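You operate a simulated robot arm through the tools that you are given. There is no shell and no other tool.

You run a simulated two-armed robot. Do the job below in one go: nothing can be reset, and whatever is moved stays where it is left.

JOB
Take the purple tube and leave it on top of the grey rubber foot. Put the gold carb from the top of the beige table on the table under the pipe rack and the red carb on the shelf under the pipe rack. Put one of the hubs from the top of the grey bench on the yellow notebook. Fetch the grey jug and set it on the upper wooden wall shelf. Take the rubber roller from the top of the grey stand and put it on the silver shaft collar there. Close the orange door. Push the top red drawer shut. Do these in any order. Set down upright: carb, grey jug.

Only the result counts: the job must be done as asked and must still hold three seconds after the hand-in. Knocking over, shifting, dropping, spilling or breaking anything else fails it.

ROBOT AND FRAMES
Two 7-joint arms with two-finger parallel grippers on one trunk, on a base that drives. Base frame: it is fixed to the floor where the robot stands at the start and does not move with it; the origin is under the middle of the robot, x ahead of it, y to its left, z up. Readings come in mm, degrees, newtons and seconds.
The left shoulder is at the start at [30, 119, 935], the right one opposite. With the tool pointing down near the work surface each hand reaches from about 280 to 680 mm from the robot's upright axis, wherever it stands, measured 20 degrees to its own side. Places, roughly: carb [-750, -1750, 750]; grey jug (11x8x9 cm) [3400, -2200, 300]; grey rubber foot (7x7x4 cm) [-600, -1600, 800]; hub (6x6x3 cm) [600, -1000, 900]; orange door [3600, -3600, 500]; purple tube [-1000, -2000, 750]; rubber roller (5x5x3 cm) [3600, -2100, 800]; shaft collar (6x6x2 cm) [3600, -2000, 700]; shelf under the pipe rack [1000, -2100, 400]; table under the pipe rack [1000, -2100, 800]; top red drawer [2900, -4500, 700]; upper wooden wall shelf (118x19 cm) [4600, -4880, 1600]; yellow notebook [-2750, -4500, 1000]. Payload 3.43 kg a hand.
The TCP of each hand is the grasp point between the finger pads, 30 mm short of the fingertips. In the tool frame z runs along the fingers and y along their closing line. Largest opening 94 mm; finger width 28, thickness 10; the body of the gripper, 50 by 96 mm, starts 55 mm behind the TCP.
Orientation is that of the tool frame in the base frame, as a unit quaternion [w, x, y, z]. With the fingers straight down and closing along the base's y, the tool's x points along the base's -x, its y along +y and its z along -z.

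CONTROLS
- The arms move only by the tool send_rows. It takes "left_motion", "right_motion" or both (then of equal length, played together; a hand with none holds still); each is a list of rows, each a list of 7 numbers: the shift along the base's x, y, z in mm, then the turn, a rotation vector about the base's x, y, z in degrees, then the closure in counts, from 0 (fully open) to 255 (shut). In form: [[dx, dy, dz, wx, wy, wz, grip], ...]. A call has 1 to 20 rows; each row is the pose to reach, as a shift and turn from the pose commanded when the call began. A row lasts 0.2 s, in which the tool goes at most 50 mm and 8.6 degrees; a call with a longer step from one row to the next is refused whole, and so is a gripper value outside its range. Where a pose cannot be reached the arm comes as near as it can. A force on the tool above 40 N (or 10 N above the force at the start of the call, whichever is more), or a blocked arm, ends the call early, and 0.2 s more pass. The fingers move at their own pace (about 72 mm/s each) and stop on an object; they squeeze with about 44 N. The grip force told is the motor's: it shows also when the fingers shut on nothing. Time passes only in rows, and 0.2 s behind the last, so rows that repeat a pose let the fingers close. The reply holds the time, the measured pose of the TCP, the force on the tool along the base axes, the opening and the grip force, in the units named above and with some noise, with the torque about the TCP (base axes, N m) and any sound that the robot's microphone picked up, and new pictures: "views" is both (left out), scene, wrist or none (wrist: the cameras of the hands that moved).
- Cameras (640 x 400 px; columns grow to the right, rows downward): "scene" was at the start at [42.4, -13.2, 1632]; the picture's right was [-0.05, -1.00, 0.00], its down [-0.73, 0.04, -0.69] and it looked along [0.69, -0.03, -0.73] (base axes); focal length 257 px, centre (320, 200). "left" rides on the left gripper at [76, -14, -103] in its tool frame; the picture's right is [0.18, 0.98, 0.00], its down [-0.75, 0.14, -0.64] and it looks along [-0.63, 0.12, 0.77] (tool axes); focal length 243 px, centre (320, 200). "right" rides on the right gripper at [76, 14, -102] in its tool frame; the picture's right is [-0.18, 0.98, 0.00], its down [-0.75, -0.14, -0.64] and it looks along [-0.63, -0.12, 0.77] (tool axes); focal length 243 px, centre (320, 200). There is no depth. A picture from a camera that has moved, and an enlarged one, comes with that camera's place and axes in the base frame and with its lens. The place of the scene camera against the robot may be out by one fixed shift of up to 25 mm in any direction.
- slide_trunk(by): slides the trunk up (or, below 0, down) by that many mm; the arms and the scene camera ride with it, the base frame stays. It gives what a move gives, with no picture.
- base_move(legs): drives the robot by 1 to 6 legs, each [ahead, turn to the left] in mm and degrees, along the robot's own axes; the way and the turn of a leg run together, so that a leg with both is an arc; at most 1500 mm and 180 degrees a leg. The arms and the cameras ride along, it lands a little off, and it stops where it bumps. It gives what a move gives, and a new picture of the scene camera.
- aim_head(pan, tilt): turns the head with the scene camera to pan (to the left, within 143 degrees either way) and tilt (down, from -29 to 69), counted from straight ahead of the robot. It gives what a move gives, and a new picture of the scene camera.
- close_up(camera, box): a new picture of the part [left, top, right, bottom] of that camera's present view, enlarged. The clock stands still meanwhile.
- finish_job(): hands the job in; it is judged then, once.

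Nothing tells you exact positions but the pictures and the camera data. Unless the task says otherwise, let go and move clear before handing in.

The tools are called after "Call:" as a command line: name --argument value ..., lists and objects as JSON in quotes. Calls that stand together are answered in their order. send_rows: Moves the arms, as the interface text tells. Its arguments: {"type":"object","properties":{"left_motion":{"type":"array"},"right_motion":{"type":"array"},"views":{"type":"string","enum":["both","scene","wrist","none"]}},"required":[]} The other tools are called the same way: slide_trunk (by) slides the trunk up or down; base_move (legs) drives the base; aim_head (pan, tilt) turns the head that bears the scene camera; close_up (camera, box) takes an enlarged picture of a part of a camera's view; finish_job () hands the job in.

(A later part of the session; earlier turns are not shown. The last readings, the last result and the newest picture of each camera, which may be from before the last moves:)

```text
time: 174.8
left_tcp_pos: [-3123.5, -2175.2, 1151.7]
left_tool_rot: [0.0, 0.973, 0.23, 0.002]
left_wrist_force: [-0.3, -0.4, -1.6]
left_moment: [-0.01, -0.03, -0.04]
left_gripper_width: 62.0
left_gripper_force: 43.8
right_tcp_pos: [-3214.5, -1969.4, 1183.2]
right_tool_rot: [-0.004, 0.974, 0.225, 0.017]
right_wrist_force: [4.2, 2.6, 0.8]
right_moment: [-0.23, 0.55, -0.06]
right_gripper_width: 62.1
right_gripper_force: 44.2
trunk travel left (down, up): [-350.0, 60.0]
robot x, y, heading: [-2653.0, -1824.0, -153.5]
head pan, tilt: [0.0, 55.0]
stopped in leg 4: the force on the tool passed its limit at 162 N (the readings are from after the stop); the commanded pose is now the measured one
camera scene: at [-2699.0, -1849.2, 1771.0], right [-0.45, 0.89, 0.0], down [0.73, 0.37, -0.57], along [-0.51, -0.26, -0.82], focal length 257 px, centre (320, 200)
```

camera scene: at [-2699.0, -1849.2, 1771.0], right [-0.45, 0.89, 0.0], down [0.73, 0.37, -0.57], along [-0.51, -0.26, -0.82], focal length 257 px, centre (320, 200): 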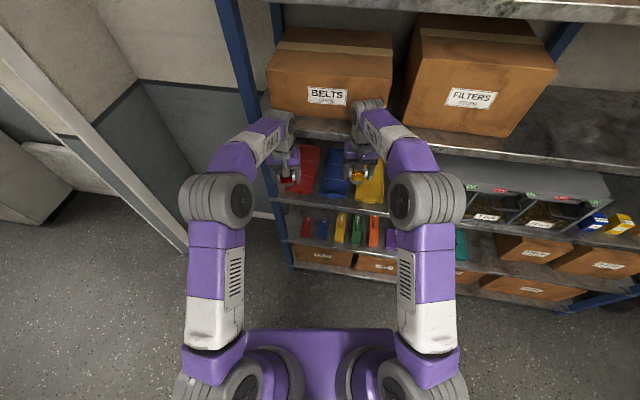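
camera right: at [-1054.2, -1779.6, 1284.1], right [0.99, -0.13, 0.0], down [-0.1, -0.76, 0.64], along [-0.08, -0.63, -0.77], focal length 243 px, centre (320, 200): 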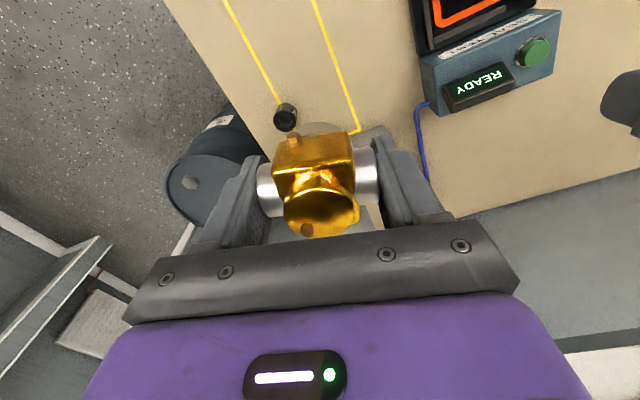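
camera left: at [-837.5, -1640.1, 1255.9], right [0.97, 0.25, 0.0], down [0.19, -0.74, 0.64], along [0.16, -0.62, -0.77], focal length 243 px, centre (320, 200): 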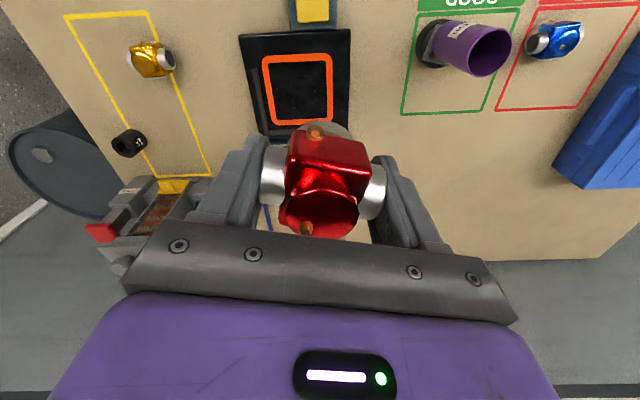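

The right hand bumped the blue shelving at the end of that leg. I'll look closely at what was touched before moving.

Call:
close_up --camera "scene" --box '[220, 60, 480, 222]'

Call:
close_up --camera "right" --box '[0, 0, 640, 400]'

Call:
close_up --camera "left" --box '[0, 0, 640, 400]'

```text
2.46 times, centred on (350, 141) of scene
camera zoom: at [-2699.0, -1849.2, 1771.0], right [-0.45, 0.89, 0.0], down [0.73, 0.37, -0.57], along [-0.51, -0.26, -0.82], focal length 632 px, centre (246, 345)
```

zoom: 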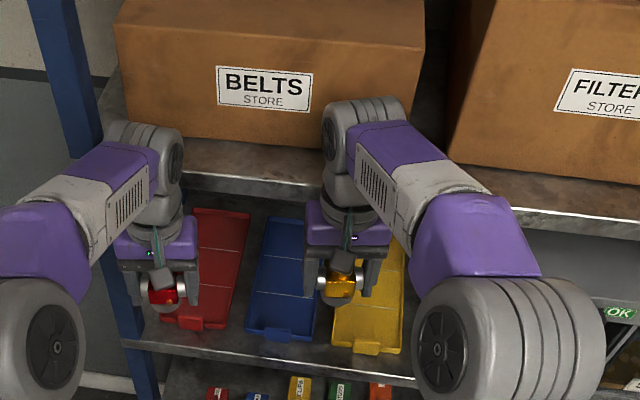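

```text
1.00 times, centred on (320, 200) of right (not enlarged: the box is as wide or as high as the picture)
camera zoom: at [-3144.0, -1953.0, 1288.4], right [0.27, -0.96, -0.01], down [-0.76, -0.21, 0.61], along [-0.59, -0.16, -0.79], focal length 243 px, centre (320, 200)
```

zoom: 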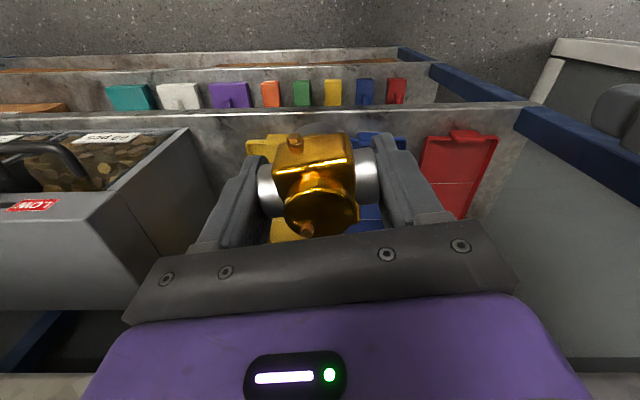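

```text
1.00 times, centred on (320, 200) of left (not enlarged: the box is as wide or as high as the picture)
camera zoom: at [-3062.4, -2127.7, 1255.3], right [0.6, -0.8, 0.0], down [-0.61, -0.46, 0.64], along [-0.51, -0.39, -0.77], focal length 243 px, centre (320, 200)
```

zoom: 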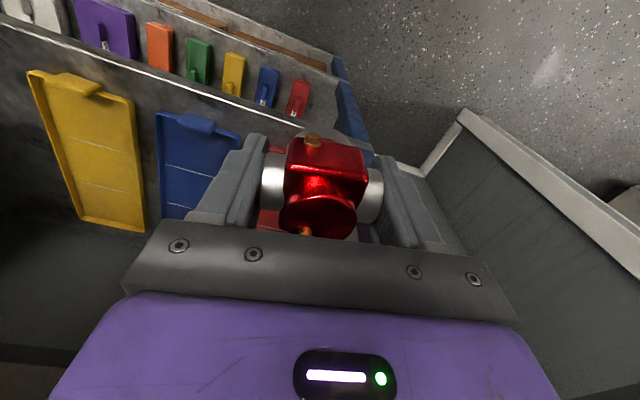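

The right wrist met the upper shelf's edge; trays and boxes look undisturbed and both carbs are still held. I'll reverse straight out the same way.

Call:
base_move --legs '[[-350, 0]]'

Call:
close_up --camera "scene" --box '[160, 0, 640, 300]'

```text
time: 177.0
left_tcp_pos: [-2810.1, -2019.5, 1151.8]
left_tool_rot: [0.0, 0.973, 0.23, 0.001]
left_wrist_force: [0.4, 0.5, -2.6]
left_moment: [0.0, 0.03, 0.0]
left_gripper_width: 61.9
left_gripper_force: 44.3
right_tcp_pos: [-2899.6, -1812.5, 1182.6]
right_tool_rot: [-0.004, 0.974, 0.226, 0.017]
right_wrist_force: [-0.3, -0.4, -2.0]
right_moment: [0.03, 0.0, -0.01]
right_gripper_width: 61.9
right_gripper_force: 44.0
trunk travel left (down, up): [-350.0, 60.0]
robot x, y, heading: [-2339.3, -1661.3, -153.3]
head pan, tilt: [0.0, 55.0]
camera scene: at [-2385.2, -1692.4, 1770.9], right [-0.45, 0.89, 0.0], down [0.73, 0.37, -0.57], along [-0.51, -0.26, -0.82], focal length 257 px, centre (320, 200)
```

scene: 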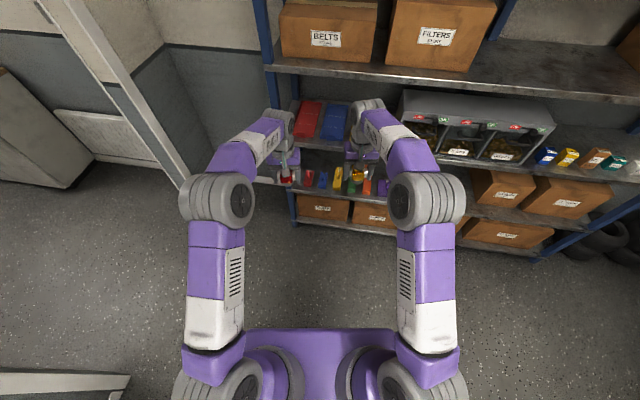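

```text
1.33 times, centred on (400, 150) of scene
camera zoom: at [-2385.2, -1692.4, 1770.9], right [-0.45, 0.89, 0.0], down [0.73, 0.37, -0.57], along [-0.51, -0.26, -0.82], focal length 342 px, centre (213, 267)
```

zoom: 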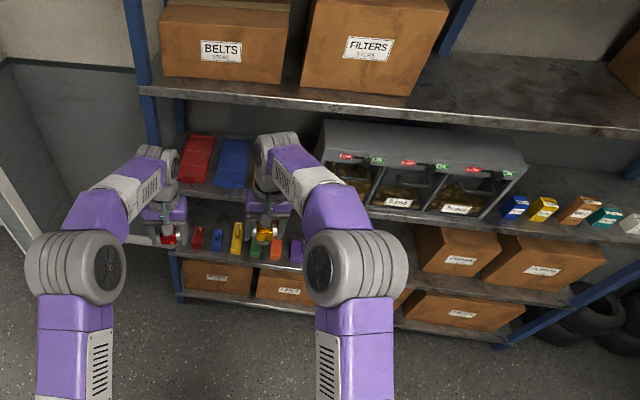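

The rack looks intact. I'll turn toward the doorway from here and approach it in stages.

Call:
base_move --legs '[[0, 58.1], [400, 0]]'

```text
time: 182.1
left_tcp_pos: [-2313.0, -2642.8, 1152.0]
left_tool_rot: [-0.001, 0.734, 0.679, 0.001]
left_wrist_force: [0.8, -0.2, -1.3]
left_moment: [-0.01, -0.05, 0.0]
left_gripper_width: 61.8
left_gripper_force: 44.7
right_tcp_pos: [-2533.6, -2614.7, 1182.4]
right_tool_rot: [-0.012, 0.738, 0.674, 0.014]
right_wrist_force: [0.1, -0.4, -2.4]
right_moment: [0.0, 0.0, 0.01]
right_gripper_width: 61.9
right_gripper_force: 44.0
trunk travel left (down, up): [-350.0, 60.0]
robot x, y, heading: [-2371.5, -2059.2, -94.6]
head pan, tilt: [0.0, 55.0]
camera scene: at [-2383.2, -2109.7, 1770.9], right [-1.0, 0.08, 0.0], down [0.07, 0.82, -0.57], along [-0.05, -0.57, -0.82], focal length 257 px, centre (320, 200)
```

scene: 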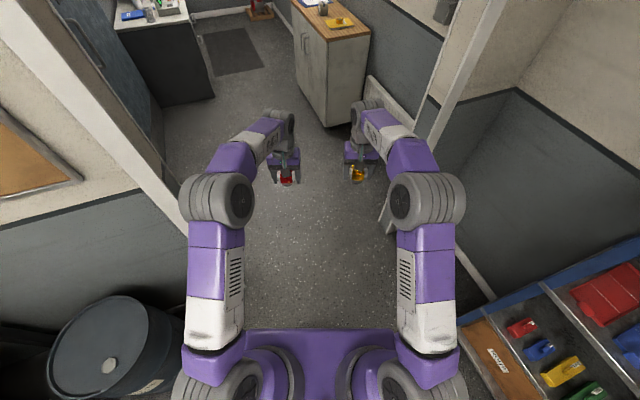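

Call:
base_move --legs '[[1390, 0]]'

Call:
aim_head --pan 100 --tilt 30

```text
time: 188.9
left_tcp_pos: [-2450.3, -3997.0, 1151.6]
left_tool_rot: [0.0, 0.743, 0.67, 0.003]
left_wrist_force: [-0.2, -1.3, -1.4]
left_moment: [-0.01, -0.01, -0.02]
left_gripper_width: 62.0
left_gripper_force: 44.2
right_tcp_pos: [-2672.0, -3965.1, 1182.6]
right_tool_rot: [-0.012, 0.746, 0.666, 0.013]
right_wrist_force: [-0.4, 0.0, -1.3]
right_moment: [-0.01, 0.0, -0.04]
right_gripper_width: 62.0
right_gripper_force: 43.8
trunk travel left (down, up): [-350.0, 60.0]
robot x, y, heading: [-2497.3, -3406.3, -96.2]
head pan, tilt: [0.0, 55.0]
camera scene: at [-2508.8, -3462.2, 1770.9], right [-0.99, 0.1, 0.0], down [0.08, 0.81, -0.57], along [-0.06, -0.57, -0.82], focal length 257 px, centre (320, 200)
```

scene: 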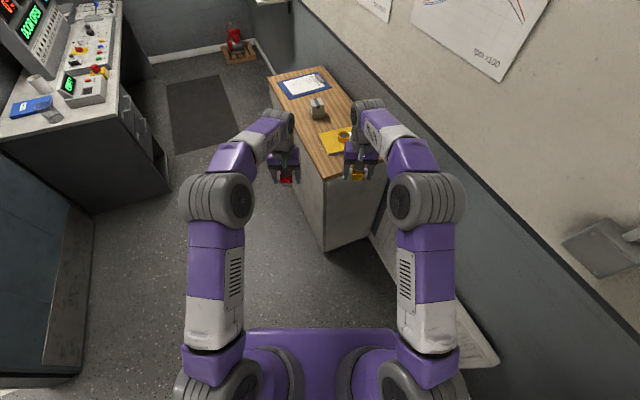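

```text
time: 190.6
left_tcp_pos: [-2450.9, -3998.6, 1152.1]
left_tool_rot: [-0.001, 0.742, 0.67, 0.002]
left_wrist_force: [0.5, 0.2, -1.3]
left_moment: [0.01, -0.03, -0.01]
left_gripper_width: 61.8
left_gripper_force: 44.0
right_tcp_pos: [-2671.1, -3963.6, 1181.8]
right_tool_rot: [-0.012, 0.745, 0.666, 0.013]
right_wrist_force: [0.2, -0.7, -1.6]
right_moment: [0.02, 0.01, -0.03]
right_gripper_width: 61.7
right_gripper_force: 44.1
trunk travel left (down, up): [-350.0, 60.0]
robot x, y, heading: [-2497.8, -3407.7, -95.8]
head pan, tilt: [100.0, 30.0]
camera scene: at [-2411.2, -3384.0, 1807.0], right [0.07, -1.0, 0.0], down [-0.5, -0.04, -0.87], along [0.86, 0.06, -0.5], focal length 257 px, centre (320, 200)
```

scene: 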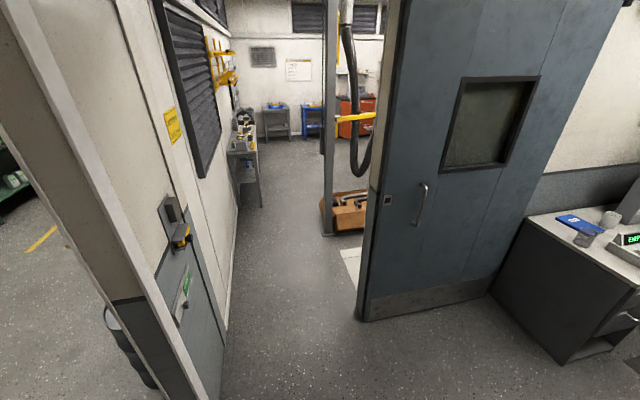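

The sliding-door opening is about 1 m wide, centred near (-1205,-3113), and the table under the pipe rack lies beyond on the left wall. I'll turn left and go through in stages.

Call:
base_move --legs '[[0, 107.5]]'

Call:
aim_head --pan 0 --tilt 35

```text
time: 195.6
left_tcp_pos: [-1951.9, -3187.7, 1152.3]
left_tool_rot: [-0.002, -0.104, 0.995, 0.001]
left_wrist_force: [0.0, -0.9, -0.9]
left_moment: [0.0, -0.01, 0.0]
left_gripper_width: 61.7
left_gripper_force: 43.9
right_tcp_pos: [-1917.0, -3408.9, 1182.4]
right_tool_rot: [-0.018, -0.098, 0.995, -0.002]
right_wrist_force: [0.0, -0.6, -2.2]
right_moment: [-0.01, 0.03, 0.0]
right_gripper_width: 62.1
right_gripper_force: 43.9
trunk travel left (down, up): [-350.0, 60.0]
robot x, y, heading: [-2498.4, -3412.5, 11.8]
head pan, tilt: [100.0, 30.0]
camera scene: at [-2567.0, -3341.8, 1807.0], right [0.93, 0.37, 0.0], down [0.19, -0.46, -0.87], along [-0.32, 0.8, -0.5], focal length 257 px, centre (320, 200)
```

scene: 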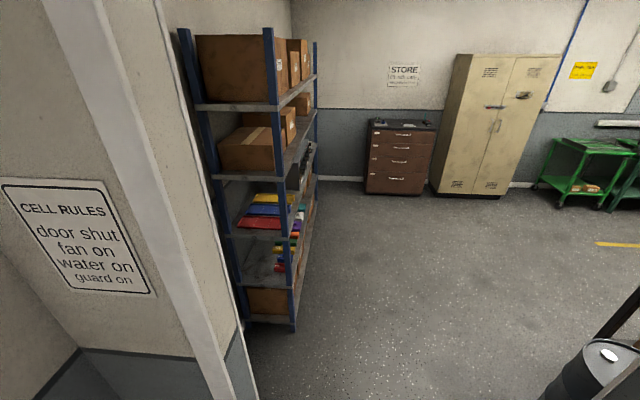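

```text
time: 197.3
left_tcp_pos: [-1952.5, -3186.4, 1152.1]
left_tool_rot: [-0.002, -0.104, 0.995, 0.0]
left_wrist_force: [0.1, 0.0, -1.8]
left_moment: [0.0, -0.05, -0.01]
left_gripper_width: 62.1
left_gripper_force: 44.1
right_tcp_pos: [-1917.6, -3407.8, 1182.1]
right_tool_rot: [-0.019, -0.098, 0.995, -0.001]
right_wrist_force: [-0.7, -0.5, -1.7]
right_moment: [-0.01, -0.06, -0.02]
right_gripper_width: 61.9
right_gripper_force: 44.5
trunk travel left (down, up): [-350.0, 60.0]
robot x, y, heading: [-2496.7, -3412.4, 12.1]
head pan, tilt: [0.0, 35.0]
camera scene: at [-2447.2, -3407.8, 1799.2], right [0.21, -0.98, 0.0], down [-0.56, -0.12, -0.82], along [0.8, 0.17, -0.57], focal length 257 px, centre (320, 200)
```

scene: 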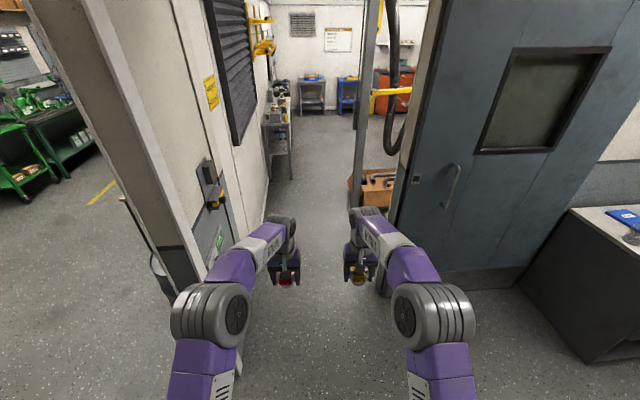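

Call:
base_move --legs '[[1500, 0]]'

Call:
aim_head --pan 15 --tilt 30

```text
time: 204.8
left_tcp_pos: [-482.7, -2877.8, 1151.8]
left_tool_rot: [-0.001, -0.105, 0.995, 0.0]
left_wrist_force: [-0.1, 0.2, -2.7]
left_moment: [0.02, 0.0, 0.01]
left_gripper_width: 61.9
left_gripper_force: 43.6
right_tcp_pos: [-447.1, -3097.6, 1182.5]
right_tool_rot: [-0.018, -0.099, 0.995, -0.002]
right_wrist_force: [0.1, -0.5, -1.8]
right_moment: [-0.07, -0.02, 0.0]
right_gripper_width: 62.0
right_gripper_force: 43.7
trunk travel left (down, up): [-350.0, 60.0]
robot x, y, heading: [-1025.6, -3101.1, 11.7]
head pan, tilt: [0.0, 35.0]
camera scene: at [-977.2, -3098.9, 1799.2], right [0.21, -0.98, 0.0], down [-0.56, -0.12, -0.82], along [0.8, 0.17, -0.57], focal length 257 px, centre (320, 200)
```

scene: 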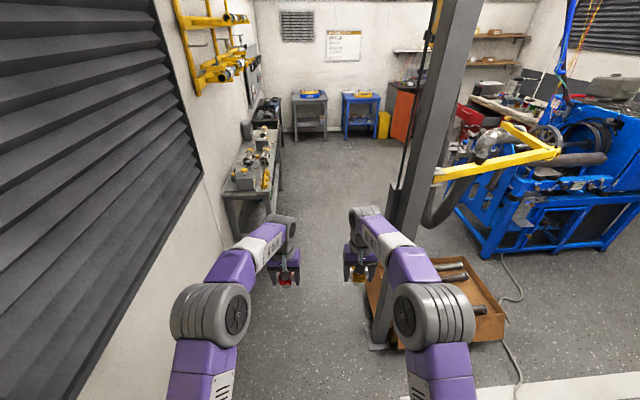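

```text
time: 205.5
left_tcp_pos: [-482.5, -2878.2, 1151.3]
left_tool_rot: [-0.002, -0.104, 0.995, 0.0]
left_wrist_force: [-1.1, -0.3, -1.5]
left_moment: [-0.03, 0.02, 0.03]
left_gripper_width: 61.9
left_gripper_force: 44.2
right_tcp_pos: [-446.6, -3099.1, 1183.7]
right_tool_rot: [-0.018, -0.1, 0.995, -0.002]
right_wrist_force: [0.4, 0.3, -1.5]
right_moment: [-0.03, -0.02, -0.02]
right_gripper_width: 62.0
right_gripper_force: 43.6
trunk travel left (down, up): [-350.0, 60.0]
robot x, y, heading: [-1029.3, -3102.5, 11.9]
head pan, tilt: [15.0, 30.0]
camera scene: at [-982.8, -3076.3, 1806.9], right [0.45, -0.89, 0.0], down [-0.45, -0.23, -0.87], along [0.77, 0.39, -0.5], focal length 257 px, centre (320, 200)
```

scene: 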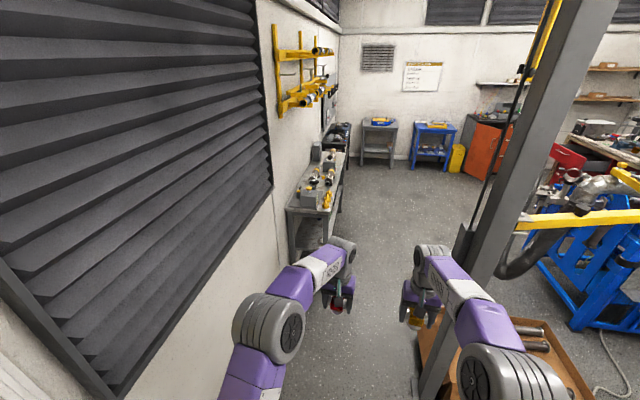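

I'm in the test cell: the table under the yellow pipe rack is ahead on the left, with a shelf beneath. Let me look closely at its surface and shelf.

Call:
close_up --camera "scene" --box '[260, 20, 480, 250]'

Call:
close_up --camera "scene" --box '[280, 130, 380, 250]'

```text
1.74 times, centred on (370, 135) of scene
camera zoom: at [-982.8, -3076.3, 1806.9], right [0.45, -0.89, 0.0], down [-0.45, -0.23, -0.87], along [0.77, 0.39, -0.5], focal length 447 px, centre (233, 313)
```

zoom: 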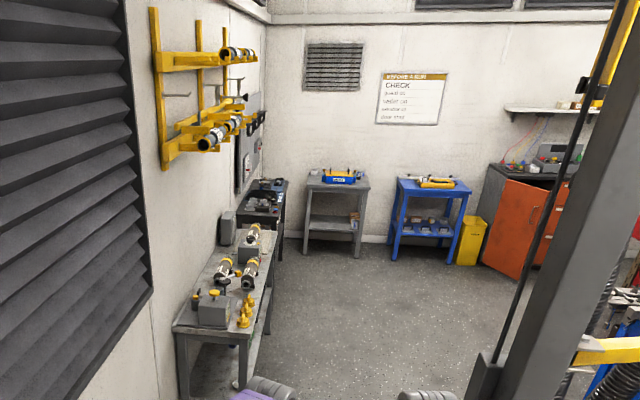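

```text
3.33 times, centred on (330, 190) of scene
camera zoom: at [-982.8, -3076.3, 1806.9], right [0.45, -0.89, 0.0], down [-0.45, -0.23, -0.87], along [0.77, 0.39, -0.5], focal length 856 px, centre (287, 233)
```

zoom: 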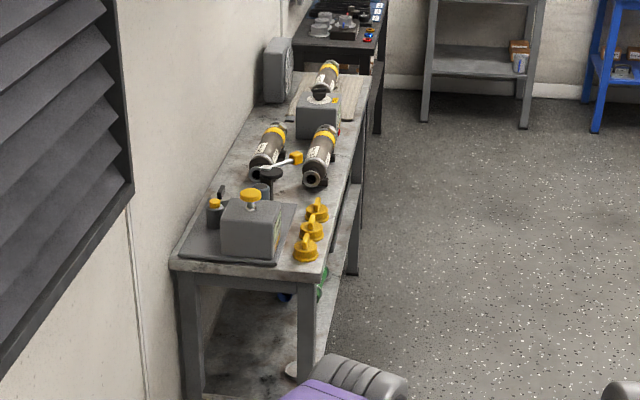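

I'll pass the post and move up alongside the table.

Call:
base_move --legs '[[0, 2.5], [1000, 0]]'

Call:
aim_head --pan 25 --tilt 35

```text
time: 211.1
left_tcp_pos: [471.9, -2603.2, 1150.9]
left_tool_rot: [-0.002, -0.128, 0.992, 0.001]
left_wrist_force: [-0.1, 0.6, -2.6]
left_moment: [0.0, 0.02, -0.02]
left_gripper_width: 61.8
left_gripper_force: 44.0
right_tcp_pos: [518.5, -2821.2, 1182.2]
right_tool_rot: [-0.018, -0.123, 0.992, -0.003]
right_wrist_force: [0.2, 0.0, -1.9]
right_moment: [0.0, 0.01, -0.02]
right_gripper_width: 61.7
right_gripper_force: 43.9
trunk travel left (down, up): [-350.0, 60.0]
robot x, y, heading: [-62.1, -2853.1, 14.6]
head pan, tilt: [15.0, 30.0]
camera scene: at [-18.9, -2823.7, 1807.0], right [0.49, -0.87, 0.0], down [-0.43, -0.25, -0.87], along [0.75, 0.43, -0.5], focal length 257 px, centre (320, 200)
```

scene: 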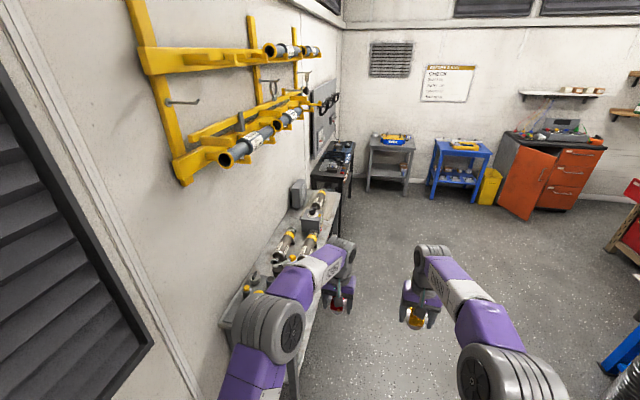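

```text
time: 211.8
left_tcp_pos: [472.2, -2602.5, 1151.5]
left_tool_rot: [-0.002, -0.128, 0.992, 0.001]
left_wrist_force: [0.0, -0.1, -1.6]
left_moment: [0.0, -0.01, 0.03]
left_gripper_width: 61.8
left_gripper_force: 43.2
right_tcp_pos: [517.5, -2820.8, 1182.1]
right_tool_rot: [-0.019, -0.123, 0.992, -0.002]
right_wrist_force: [0.5, 0.9, -2.0]
right_moment: [0.03, 0.0, 0.02]
right_gripper_width: 61.9
right_gripper_force: 44.3
trunk travel left (down, up): [-350.0, 60.0]
robot x, y, heading: [-62.8, -2849.2, 14.7]
head pan, tilt: [25.0, 35.0]
camera scene: at [-29.7, -2812.4, 1799.2], right [0.64, -0.77, 0.0], down [-0.44, -0.37, -0.82], along [0.63, 0.52, -0.57], focal length 257 px, centre (320, 200)
```

scene: 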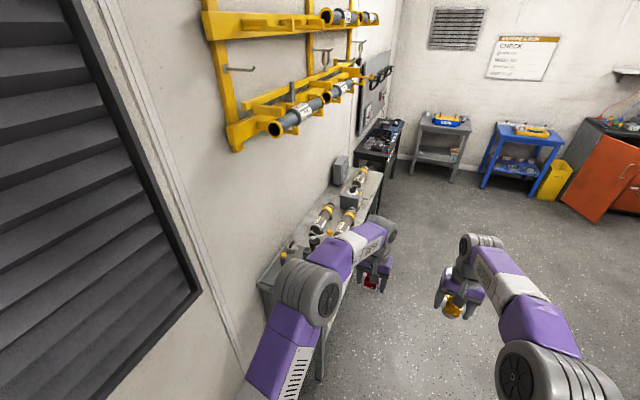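

Call:
base_move --legs '[[0, -5.5], [1258, 0]]'

Call:
aim_head --pan 75 --tilt 40

```text
time: 218.7
left_tcp_pos: [1732.3, -2431.9, 1151.2]
left_tool_rot: [-0.003, -0.089, 0.996, 0.001]
left_wrist_force: [-0.5, 0.1, -2.1]
left_moment: [0.01, 0.01, -0.03]
left_gripper_width: 61.8
left_gripper_force: 43.8
right_tcp_pos: [1761.8, -2653.1, 1182.7]
right_tool_rot: [-0.018, -0.084, 0.996, -0.001]
right_wrist_force: [0.1, 0.8, -1.2]
right_moment: [-0.01, -0.01, -0.03]
right_gripper_width: 61.9
right_gripper_force: 44.1
trunk travel left (down, up): [-350.0, 60.0]
robot x, y, heading: [1182.5, -2636.9, 10.5]
head pan, tilt: [25.0, 35.0]
camera scene: at [1217.0, -2602.8, 1799.2], right [0.58, -0.82, 0.0], down [-0.47, -0.33, -0.82], along [0.67, 0.47, -0.57], focal length 257 px, centre (320, 200)
```

scene: 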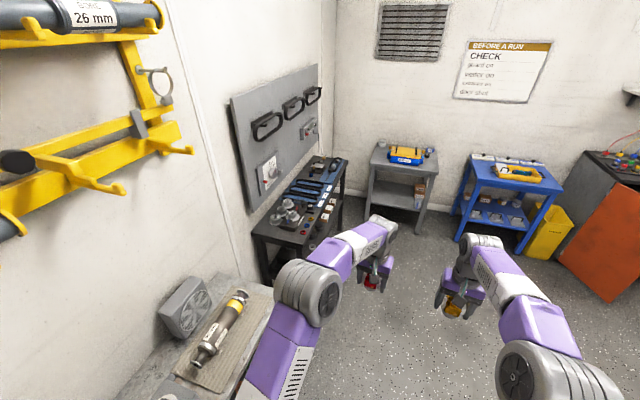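

```text
time: 219.9
left_tcp_pos: [1731.8, -2430.9, 1151.2]
left_tool_rot: [-0.002, -0.09, 0.996, 0.001]
left_wrist_force: [0.9, 0.4, -2.7]
left_moment: [-0.03, 0.02, 0.01]
left_gripper_width: 61.8
left_gripper_force: 43.9
right_tcp_pos: [1760.8, -2652.8, 1182.4]
right_tool_rot: [-0.018, -0.084, 0.996, -0.001]
right_wrist_force: [1.2, 0.4, -1.2]
right_moment: [-0.01, -0.01, -0.02]
right_gripper_width: 62.0
right_gripper_force: 43.9
trunk travel left (down, up): [-350.0, 60.0]
robot x, y, heading: [1181.0, -2639.3, 10.0]
head pan, tilt: [75.0, 40.0]
camera scene: at [1152.2, -2568.9, 1791.6], right [1.0, -0.08, 0.0], down [-0.05, -0.64, -0.77], along [0.06, 0.76, -0.64], focal length 257 px, centre (320, 200)
```

scene: 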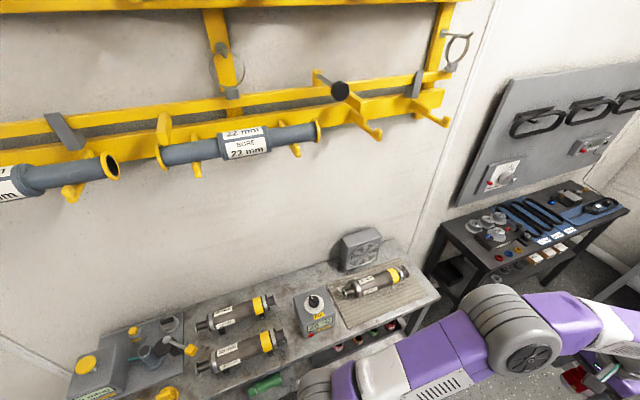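

Before turning to face the table I'll pull both hands in closer to the body.

Call:
send_rows --left_motion '[[-47, 7, 0, 0, 0, 0, 255], [-94, 14, 0, 0, 0, 0, 255], [-141, 20, 0, 0, 0, 0, 255], [-188, 27, 0, 0, 0, 0, 255]]' --right_motion '[[-39, -22, 0, 0, 0, 0, 255], [-78, -45, 0, 0, 0, 0, 255], [-117, -67, 0, 0, 0, 0, 255], [-157, -89, 0, 0, 0, 0, 255]]' --views "none"

Call:
base_move --legs '[[0, 95]]'

Call:
aim_head --pan 0 --tilt 55

```text
time: 220.9
left_tcp_pos: [1537.9, -2405.9, 1151.4]
left_tool_rot: [0.0, -0.09, 0.996, 0.001]
left_wrist_force: [-0.9, 0.6, -1.5]
left_moment: [0.04, -0.03, -0.01]
left_gripper_width: 61.8
left_gripper_force: 43.8
right_tcp_pos: [1600.7, -2742.5, 1182.3]
right_tool_rot: [-0.017, -0.085, 0.996, -0.002]
right_wrist_force: [-0.7, 0.0, -1.9]
right_moment: [0.04, -0.05, -0.02]
right_gripper_width: 62.0
right_gripper_force: 44.2
trunk travel left (down, up): [-350.0, 60.0]
robot x, y, heading: [1180.6, -2636.6, 10.2]
head pan, tilt: [75.0, 40.0]
```

```text
time: 225.2
left_tcp_pos: [925.7, -2295.0, 1148.9]
left_tool_rot: [0.003, 0.788, -0.616, 0.001]
left_wrist_force: [-0.7, -0.5, -1.3]
left_moment: [0.01, 0.03, -0.01]
left_gripper_width: 62.0
left_gripper_force: 43.8
right_tcp_pos: [1256.6, -2209.5, 1180.8]
right_tool_rot: [0.012, 0.785, -0.619, 0.014]
right_wrist_force: [-0.1, 0.4, -1.0]
right_moment: [0.03, -0.01, -0.02]
right_gripper_width: 61.8
right_gripper_force: 43.8
trunk travel left (down, up): [-350.0, 60.0]
robot x, y, heading: [1179.3, -2639.3, 104.0]
head pan, tilt: [75.0, 40.0]
camera scene: at [1096.2, -2675.7, 1791.6], right [0.02, 1.0, 0.0], down [0.64, -0.01, -0.77], along [-0.77, 0.01, -0.64], focal length 257 px, centre (320, 200)
```

scene: 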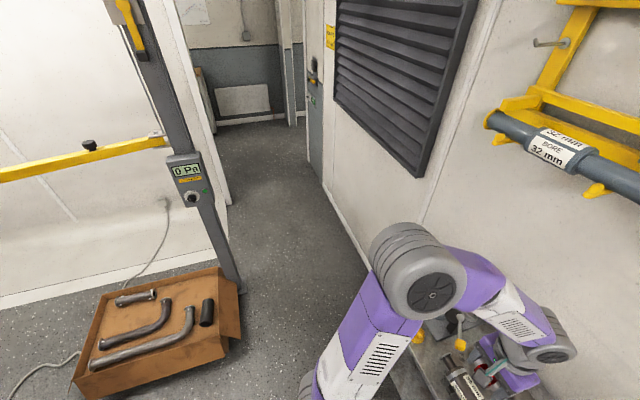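

```text
time: 226.7
left_tcp_pos: [925.8, -2294.8, 1148.8]
left_tool_rot: [0.002, 0.788, -0.615, 0.001]
left_wrist_force: [0.0, 0.1, -1.9]
left_moment: [-0.01, 0.0, 0.03]
left_gripper_width: 62.2
left_gripper_force: 44.2
right_tcp_pos: [1256.2, -2209.4, 1180.4]
right_tool_rot: [0.011, 0.785, -0.619, 0.014]
right_wrist_force: [0.2, 0.4, -2.5]
right_moment: [-0.01, -0.02, 0.02]
right_gripper_width: 62.0
right_gripper_force: 44.1
trunk travel left (down, up): [-350.0, 60.0]
robot x, y, heading: [1180.8, -2640.7, 103.8]
head pan, tilt: [0.0, 55.0]
camera scene: at [1163.8, -2607.3, 1770.9], right [0.97, 0.24, 0.0], down [0.2, -0.79, -0.57], along [-0.14, 0.56, -0.82], focal length 257 px, centre (320, 200)
```

scene: 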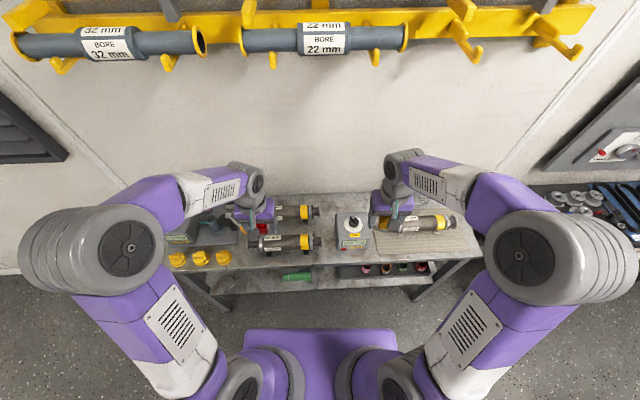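

Call:
close_up --camera "scene" --box '[160, 180, 490, 320]'

Call:
close_up --camera "right" --box '[0, 0, 640, 400]'

Call:
close_up --camera "left" --box '[0, 0, 640, 400]'

```text
1.94 times, centred on (325, 250) of scene
camera zoom: at [1163.8, -2607.3, 1770.9], right [0.97, 0.24, 0.0], down [0.2, -0.79, -0.57], along [-0.14, 0.56, -0.82], focal length 498 px, centre (310, 103)
```

zoom: 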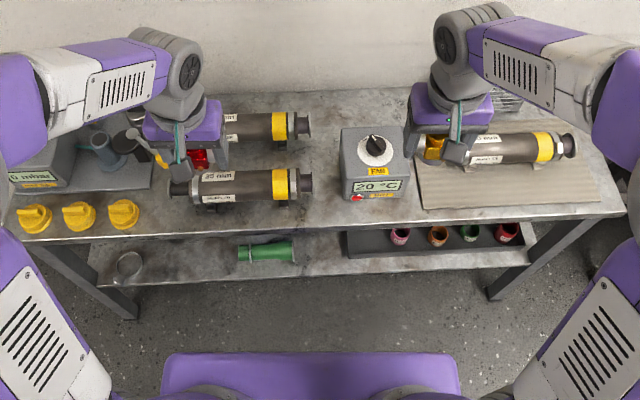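

```text
1.00 times, centred on (320, 200) of right (not enlarged: the box is as wide or as high as the picture)
camera zoom: at [1258.5, -2285.0, 1286.1], right [-1.0, -0.05, -0.01], down [-0.04, 0.79, 0.61], along [-0.03, 0.61, -0.79], focal length 243 px, centre (320, 200)
```

zoom: 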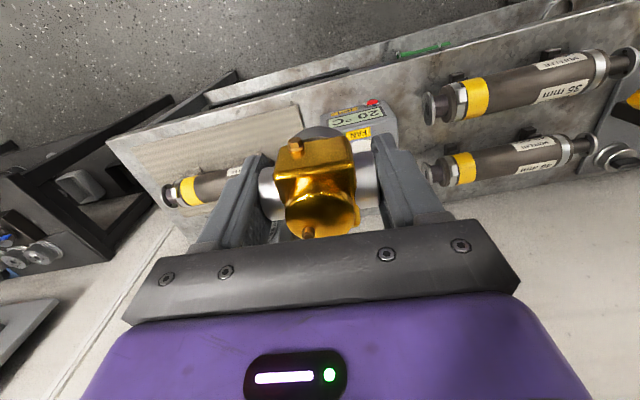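

```text
1.00 times, centred on (320, 200) of left (not enlarged: the box is as wide or as high as the picture)
camera zoom: at [957.9, -2363.9, 1253.4], right [-0.91, -0.42, 0.0], down [-0.32, 0.7, 0.64], along [-0.27, 0.58, -0.77], focal length 243 px, centre (320, 200)
```

zoom: 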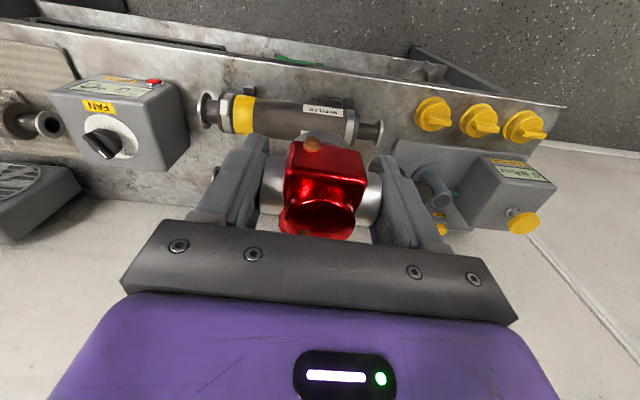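

The table top is crowded: the clear bare spot is the gap between the front pipe's end and the fan box, plus the narrow front strip. I'll level the right hand and look at that gap from closer.

Call:
send_rows --right_motion '[[-30, -20, 0, 0.5, 0.1, 0, 255], [-60, -40, 0, 1, 0.24, 0, 255], [-90, -61, -20, 1.5, 0.36, 0, 255], [-120, -81, -40, 1.98, 0.48, 0, 255], [-120, -81, -40, 1.98, 0.48, 0, 255]]' --views "wrist"

Call:
close_up --camera "right" --box '[160, 20, 480, 220]'

```text
time: 227.9
left_tcp_pos: [925.9, -2294.0, 1150.0]
left_tool_rot: [0.001, 0.788, -0.616, 0.001]
left_wrist_force: [1.3, 0.4, -1.6]
left_moment: [-0.02, 0.0, 0.03]
left_gripper_width: 61.8
left_gripper_force: 43.9
right_tcp_pos: [1138.2, -2291.4, 1138.1]
right_tool_rot: [0.0, 0.785, -0.619, 0.0]
right_wrist_force: [0.1, -0.7, -2.1]
right_moment: [0.0, 0.02, -0.02]
right_gripper_width: 61.9
right_gripper_force: 44.1
trunk travel left (down, up): [-350.0, 60.0]
robot x, y, heading: [1181.5, -2640.8, 104.0]
head pan, tilt: [0.0, 55.0]
camera right: at [1140.9, -2370.5, 1241.9], right [-1.0, -0.05, 0.0], down [-0.04, 0.77, 0.64], along [-0.03, 0.64, -0.77], focal length 243 px, centre (320, 200)
```

right: 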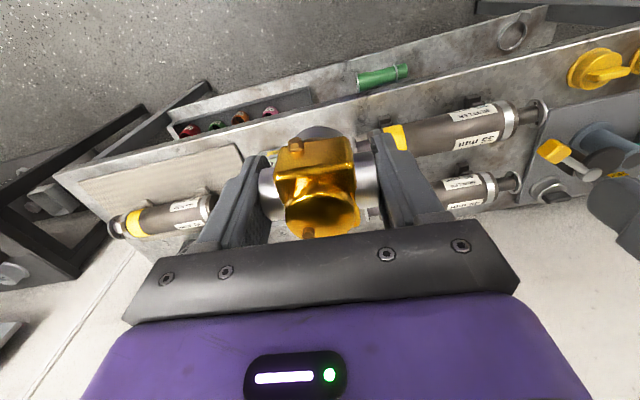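

```text
2.00 times, centred on (320, 120) of right
camera zoom: at [1140.9, -2370.5, 1241.9], right [-1.0, -0.05, 0.0], down [-0.04, 0.77, 0.64], along [-0.03, 0.64, -0.77], focal length 485 px, centre (320, 360)
```

zoom: 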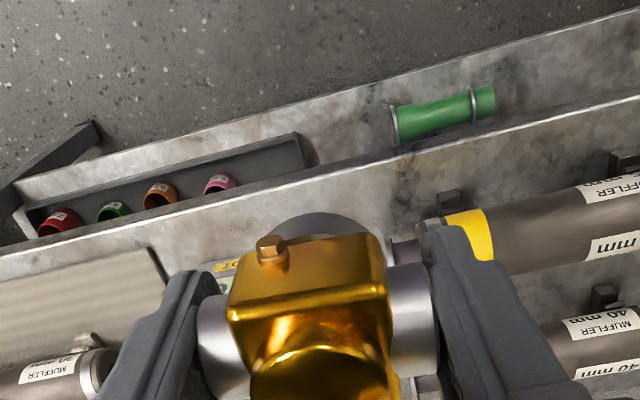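

Call:
close_up --camera "scene" --box '[220, 160, 460, 310]'

```text
2.67 times, centred on (340, 235) of scene
camera zoom: at [1165.0, -2607.1, 1770.9], right [0.97, 0.24, 0.0], down [0.2, -0.8, -0.57], along [-0.14, 0.56, -0.82], focal length 685 px, centre (267, 107)
```

zoom: 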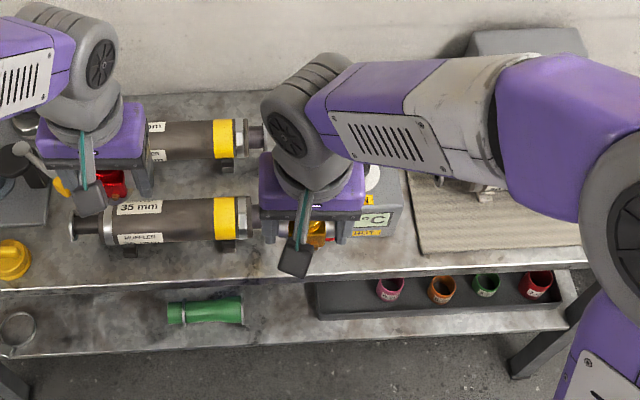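

I have the geometry now: bare spot about 26 mm in from the table edge between muffler end and fan box. I'll move the gold carb over it and lower partway to check.

Call:
send_rows --right_motion '[[-20, 46, 0, 0, 0, 0, 255], [-40, 93, 0, 0, 0, 0, 255], [-40, 93, -45, 0, 0, 0, 255], [-40, 93, -90, 0, 0, 0, 255], [-40, 93, -135, 0, 0, 0, 255], [-40, 93, -180, 0, 0, 0, 255], [-40, 93, -210, 0, 0, 0, 255], [-40, 93, -210, 0, 0, 0, 255]]' --views "both"

Call:
close_up --camera "scene" --box '[240, 180, 400, 280]'

Call:
close_up --camera "right" --box '[200, 60, 440, 210]'

```text
refused: row 1 steps farther than a row can; nothing moved
```

```text
4.00 times, centred on (320, 230) of scene
camera zoom: at [1165.0, -2607.1, 1770.9], right [0.97, 0.24, 0.0], down [0.2, -0.8, -0.57], along [-0.14, 0.56, -0.82], focal length 1027 px, centre (320, 80)
```

zoom: 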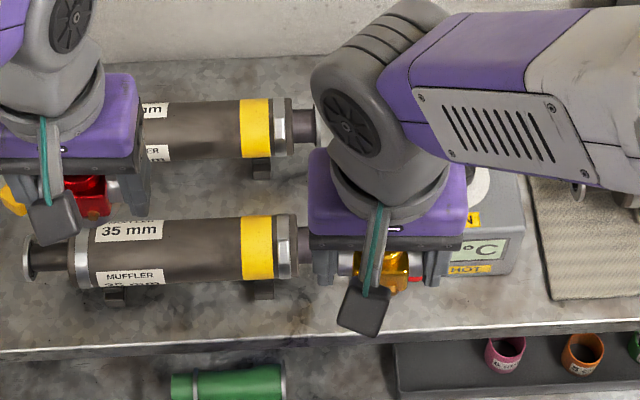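

```text
2.67 times, centred on (320, 135) of right
camera zoom: at [1140.9, -2370.5, 1241.9], right [-1.0, -0.05, 0.0], down [-0.04, 0.77, 0.64], along [-0.03, 0.64, -0.77], focal length 647 px, centre (320, 373)
```

zoom: 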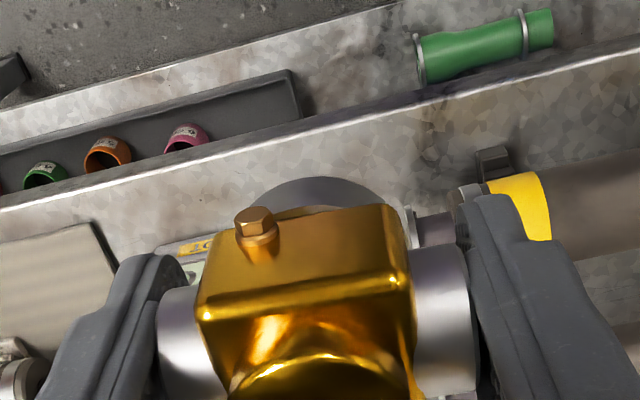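

Call:
send_rows --right_motion '[[-9, 33, 0, 0, 0, 0, 255], [-18, 66, 0, 0, 0, 0, 255], [-27, 98, 0, 0, 0, 0, 255], [-27, 98, -45, 0, 0, 0, 255], [-27, 98, -90, 0, 0, 0, 255], [-27, 98, -135, 0, 0, 0, 255], [-27, 98, -180, 0, 0, 0, 255], [-27, 98, -220, 0, 0, 0, 255], [-27, 98, -220, 0, 0, 0, 255]]' --views "both"

Call:
close_up --camera "scene" --box '[240, 180, 400, 280]'

Call:
close_up --camera "right" --box '[200, 60, 440, 210]'

```text
time: 229.9
left_tcp_pos: [924.6, -2294.8, 1150.2]
left_tool_rot: [0.002, 0.788, -0.616, 0.001]
left_wrist_force: [-0.7, -0.7, -1.2]
left_moment: [-0.03, -0.01, 0.0]
left_gripper_width: 61.6
left_gripper_force: 43.9
right_tcp_pos: [1111.0, -2192.0, 921.3]
right_tool_rot: [0.0, 0.785, -0.619, 0.0]
right_wrist_force: [0.2, -0.3, -2.4]
right_moment: [-0.01, 0.01, 0.02]
right_gripper_width: 62.1
right_gripper_force: 43.9
trunk travel left (down, up): [-350.0, 60.0]
robot x, y, heading: [1182.8, -2638.4, 104.1]
head pan, tilt: [0.0, 55.0]
camera scene: at [1164.1, -2607.8, 1771.0], right [0.97, 0.24, 0.0], down [0.2, -0.79, -0.57], along [-0.14, 0.56, -0.82], focal length 257 px, centre (320, 200)
camera right: at [1113.4, -2270.8, 1023.7], right [-1.0, -0.05, 0.0], down [-0.04, 0.77, 0.64], along [-0.03, 0.64, -0.77], focal length 243 px, centre (320, 200)
```

scene: 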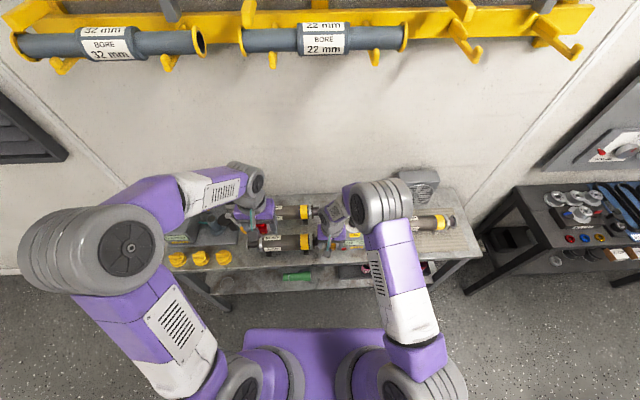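
right: 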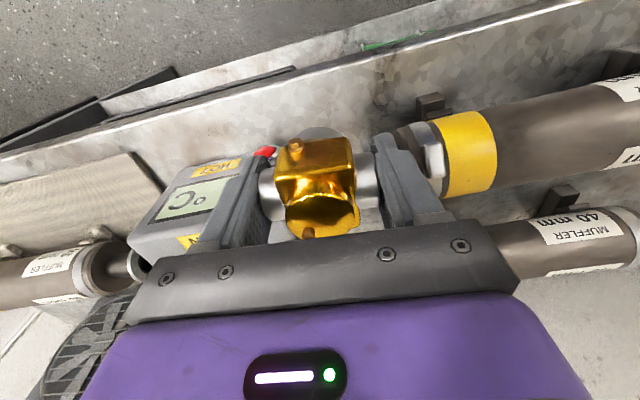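

```text
4.00 times, centred on (320, 230) of scene
camera zoom: at [1164.1, -2607.8, 1771.0], right [0.97, 0.24, 0.0], down [0.2, -0.79, -0.57], along [-0.14, 0.56, -0.82], focal length 1027 px, centre (320, 80)
```

zoom: 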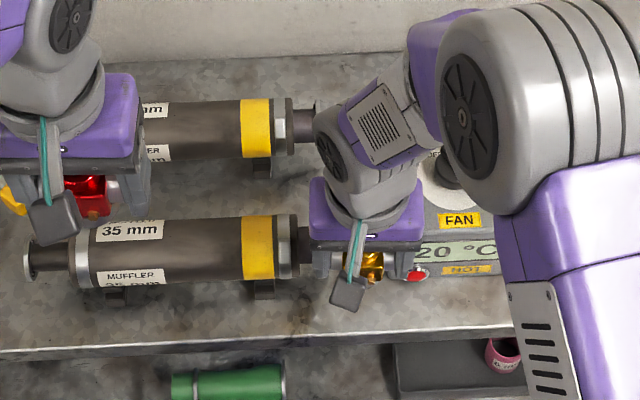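

```text
2.67 times, centred on (320, 135) of right
camera zoom: at [1113.4, -2270.8, 1023.7], right [-1.0, -0.05, 0.0], down [-0.04, 0.77, 0.64], along [-0.03, 0.64, -0.77], focal length 647 px, centre (320, 373)
```

zoom: 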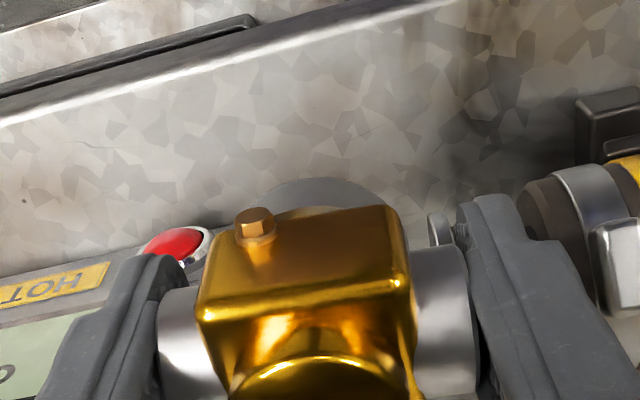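

The gold carb is lined up over the bare spot with small clearances. I'll shift 3 mm toward me and lower it.

Call:
send_rows --right_motion '[[1, -3, -20, 0, 0, 0, 255], [1, -3, -45, 0, 0, 0, 255], [1, -3, -65, 0, 0, 0, 255], [1, -3, -76, 0, 0, 0, 255], [1, -3, -76, 0, 0, 0, 255]]' --views "wrist"

Call:
close_up --camera "right" --box '[200, 60, 440, 210]'

```text
time: 231.1
left_tcp_pos: [924.7, -2294.5, 1149.6]
left_tool_rot: [0.001, 0.788, -0.616, 0.0]
left_wrist_force: [0.1, 0.0, -1.1]
left_moment: [-0.01, -0.02, 0.05]
left_gripper_width: 61.9
left_gripper_force: 43.9
right_tcp_pos: [1112.4, -2194.9, 844.4]
right_tool_rot: [0.0, 0.785, -0.619, 0.0]
right_wrist_force: [0.0, 0.8, -1.4]
right_moment: [0.0, 0.02, -0.04]
right_gripper_width: 62.0
right_gripper_force: 44.1
trunk travel left (down, up): [-350.0, 60.0]
robot x, y, heading: [1182.9, -2638.8, 104.2]
head pan, tilt: [0.0, 55.0]
camera right: at [1114.8, -2273.8, 947.6], right [-1.0, -0.05, 0.0], down [-0.04, 0.77, 0.64], along [-0.03, 0.64, -0.77], focal length 243 px, centre (320, 200)
```

right: 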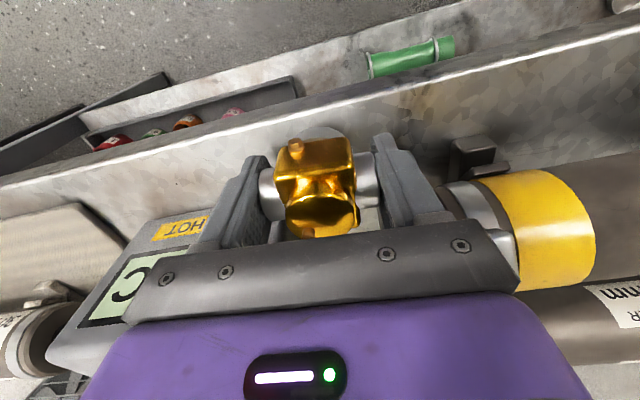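

```text
2.67 times, centred on (320, 135) of right
camera zoom: at [1114.8, -2273.8, 947.6], right [-1.0, -0.05, 0.0], down [-0.04, 0.77, 0.64], along [-0.03, 0.64, -0.77], focal length 647 px, centre (320, 373)
```

zoom: 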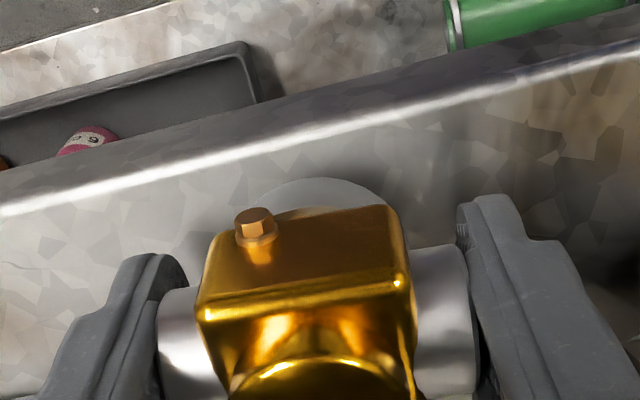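

Call:
send_rows --right_motion '[[0, 0, -4, 0, 0, 0, 255], [0, 0, -8, 0, 0, 0, 255], [0, 0, -8, 0, 0, 0, 255]]' --views "none"

```text
time: 231.9
left_tcp_pos: [926.1, -2295.3, 1150.8]
left_tool_rot: [0.002, 0.788, -0.616, 0.001]
left_wrist_force: [0.0, 1.5, -0.9]
left_moment: [-0.01, 0.01, -0.05]
left_gripper_width: 62.1
left_gripper_force: 43.9
right_tcp_pos: [1112.1, -2194.3, 836.8]
right_tool_rot: [0.001, 0.785, -0.619, -0.001]
right_wrist_force: [0.3, 0.4, -1.8]
right_moment: [0.03, -0.01, 0.01]
right_gripper_width: 62.0
right_gripper_force: 44.5
trunk travel left (down, up): [-350.0, 60.0]
robot x, y, heading: [1178.5, -2639.6, 104.1]
head pan, tilt: [0.0, 55.0]
```

Call:
send_rows --right_motion '[[0, 0, -3, 0, 0, 0, 255], [0, 0, -6, 0, 0, 0, 255], [0, 0, -6, 0, 0, 0, 255]]' --views "none"

```text
time: 232.7
left_tcp_pos: [925.7, -2296.8, 1150.5]
left_tool_rot: [0.001, 0.788, -0.615, -0.001]
left_wrist_force: [-0.5, 0.7, -1.5]
left_moment: [-0.04, -0.01, 0.0]
left_gripper_width: 62.1
left_gripper_force: 43.9
right_tcp_pos: [1110.8, -2196.1, 834.1]
right_tool_rot: [-0.001, 0.785, -0.62, -0.002]
right_wrist_force: [4.3, -2.2, 26.2]
right_moment: [-0.35, -0.14, 0.01]
right_gripper_width: 62.0
right_gripper_force: 44.2
trunk travel left (down, up): [-350.0, 60.0]
robot x, y, heading: [1182.5, -2638.4, 103.9]
head pan, tilt: [0.0, 55.0]
```

Contact: the table top is at z≈800 here too. I'll relieve the pressure, open slightly and rise.

Call:
send_rows --right_motion '[[0, 0, 3, 0, 0, 0, 255], [0, 0, 3, 0, 0, 0, 95], [0, 0, 3, 0, 0, 0, 80], [0, 0, 3, 0, 0, 0, 65], [0, 0, 3, 0, 0, 0, 55], [0, 0, 3, 0, 0, 0, 50]]' --views "wrist"

Call:
close_up --camera "right" --box '[200, 60, 440, 210]'

```text
time: 234.1
left_tcp_pos: [924.1, -2295.5, 1150.8]
left_tool_rot: [0.002, 0.788, -0.615, 0.0]
left_wrist_force: [0.0, -0.1, -1.7]
left_moment: [0.01, -0.03, 0.0]
left_gripper_width: 61.9
left_gripper_force: 43.8
right_tcp_pos: [1111.1, -2196.2, 834.3]
right_tool_rot: [0.0, 0.785, -0.619, 0.001]
right_wrist_force: [0.0, -0.4, 0.7]
right_moment: [0.01, -0.01, -0.01]
right_gripper_width: 75.7
right_gripper_force: 0.0
trunk travel left (down, up): [-350.0, 60.0]
robot x, y, heading: [1181.1, -2638.2, 103.9]
head pan, tilt: [0.0, 55.0]
camera right: at [1113.6, -2274.6, 936.8], right [-1.0, -0.05, 0.0], down [-0.04, 0.77, 0.64], along [-0.03, 0.64, -0.77], focal length 243 px, centre (320, 200)
```

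right: 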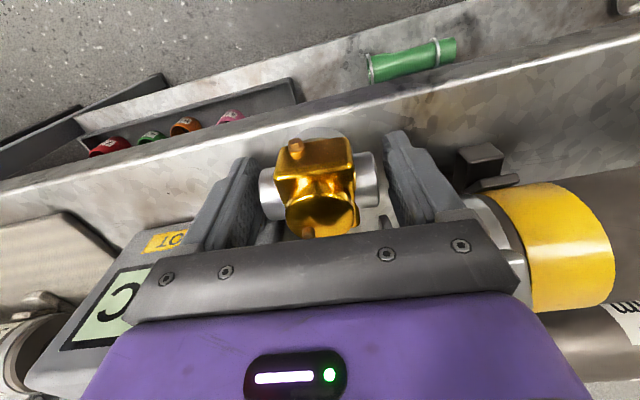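

```text
2.67 times, centred on (320, 135) of right
camera zoom: at [1113.6, -2274.6, 936.8], right [-1.0, -0.05, 0.0], down [-0.04, 0.77, 0.64], along [-0.03, 0.64, -0.77], focal length 647 px, centre (320, 373)
```

zoom: 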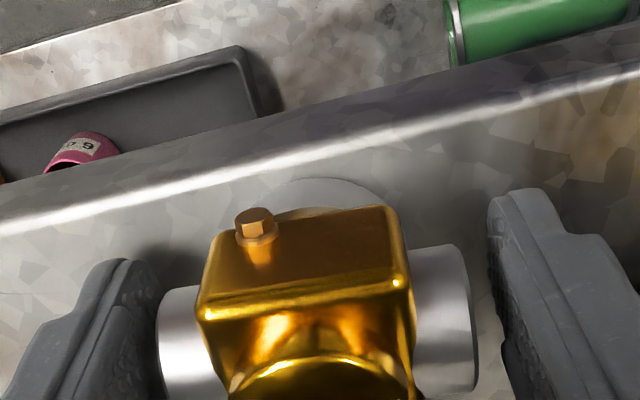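

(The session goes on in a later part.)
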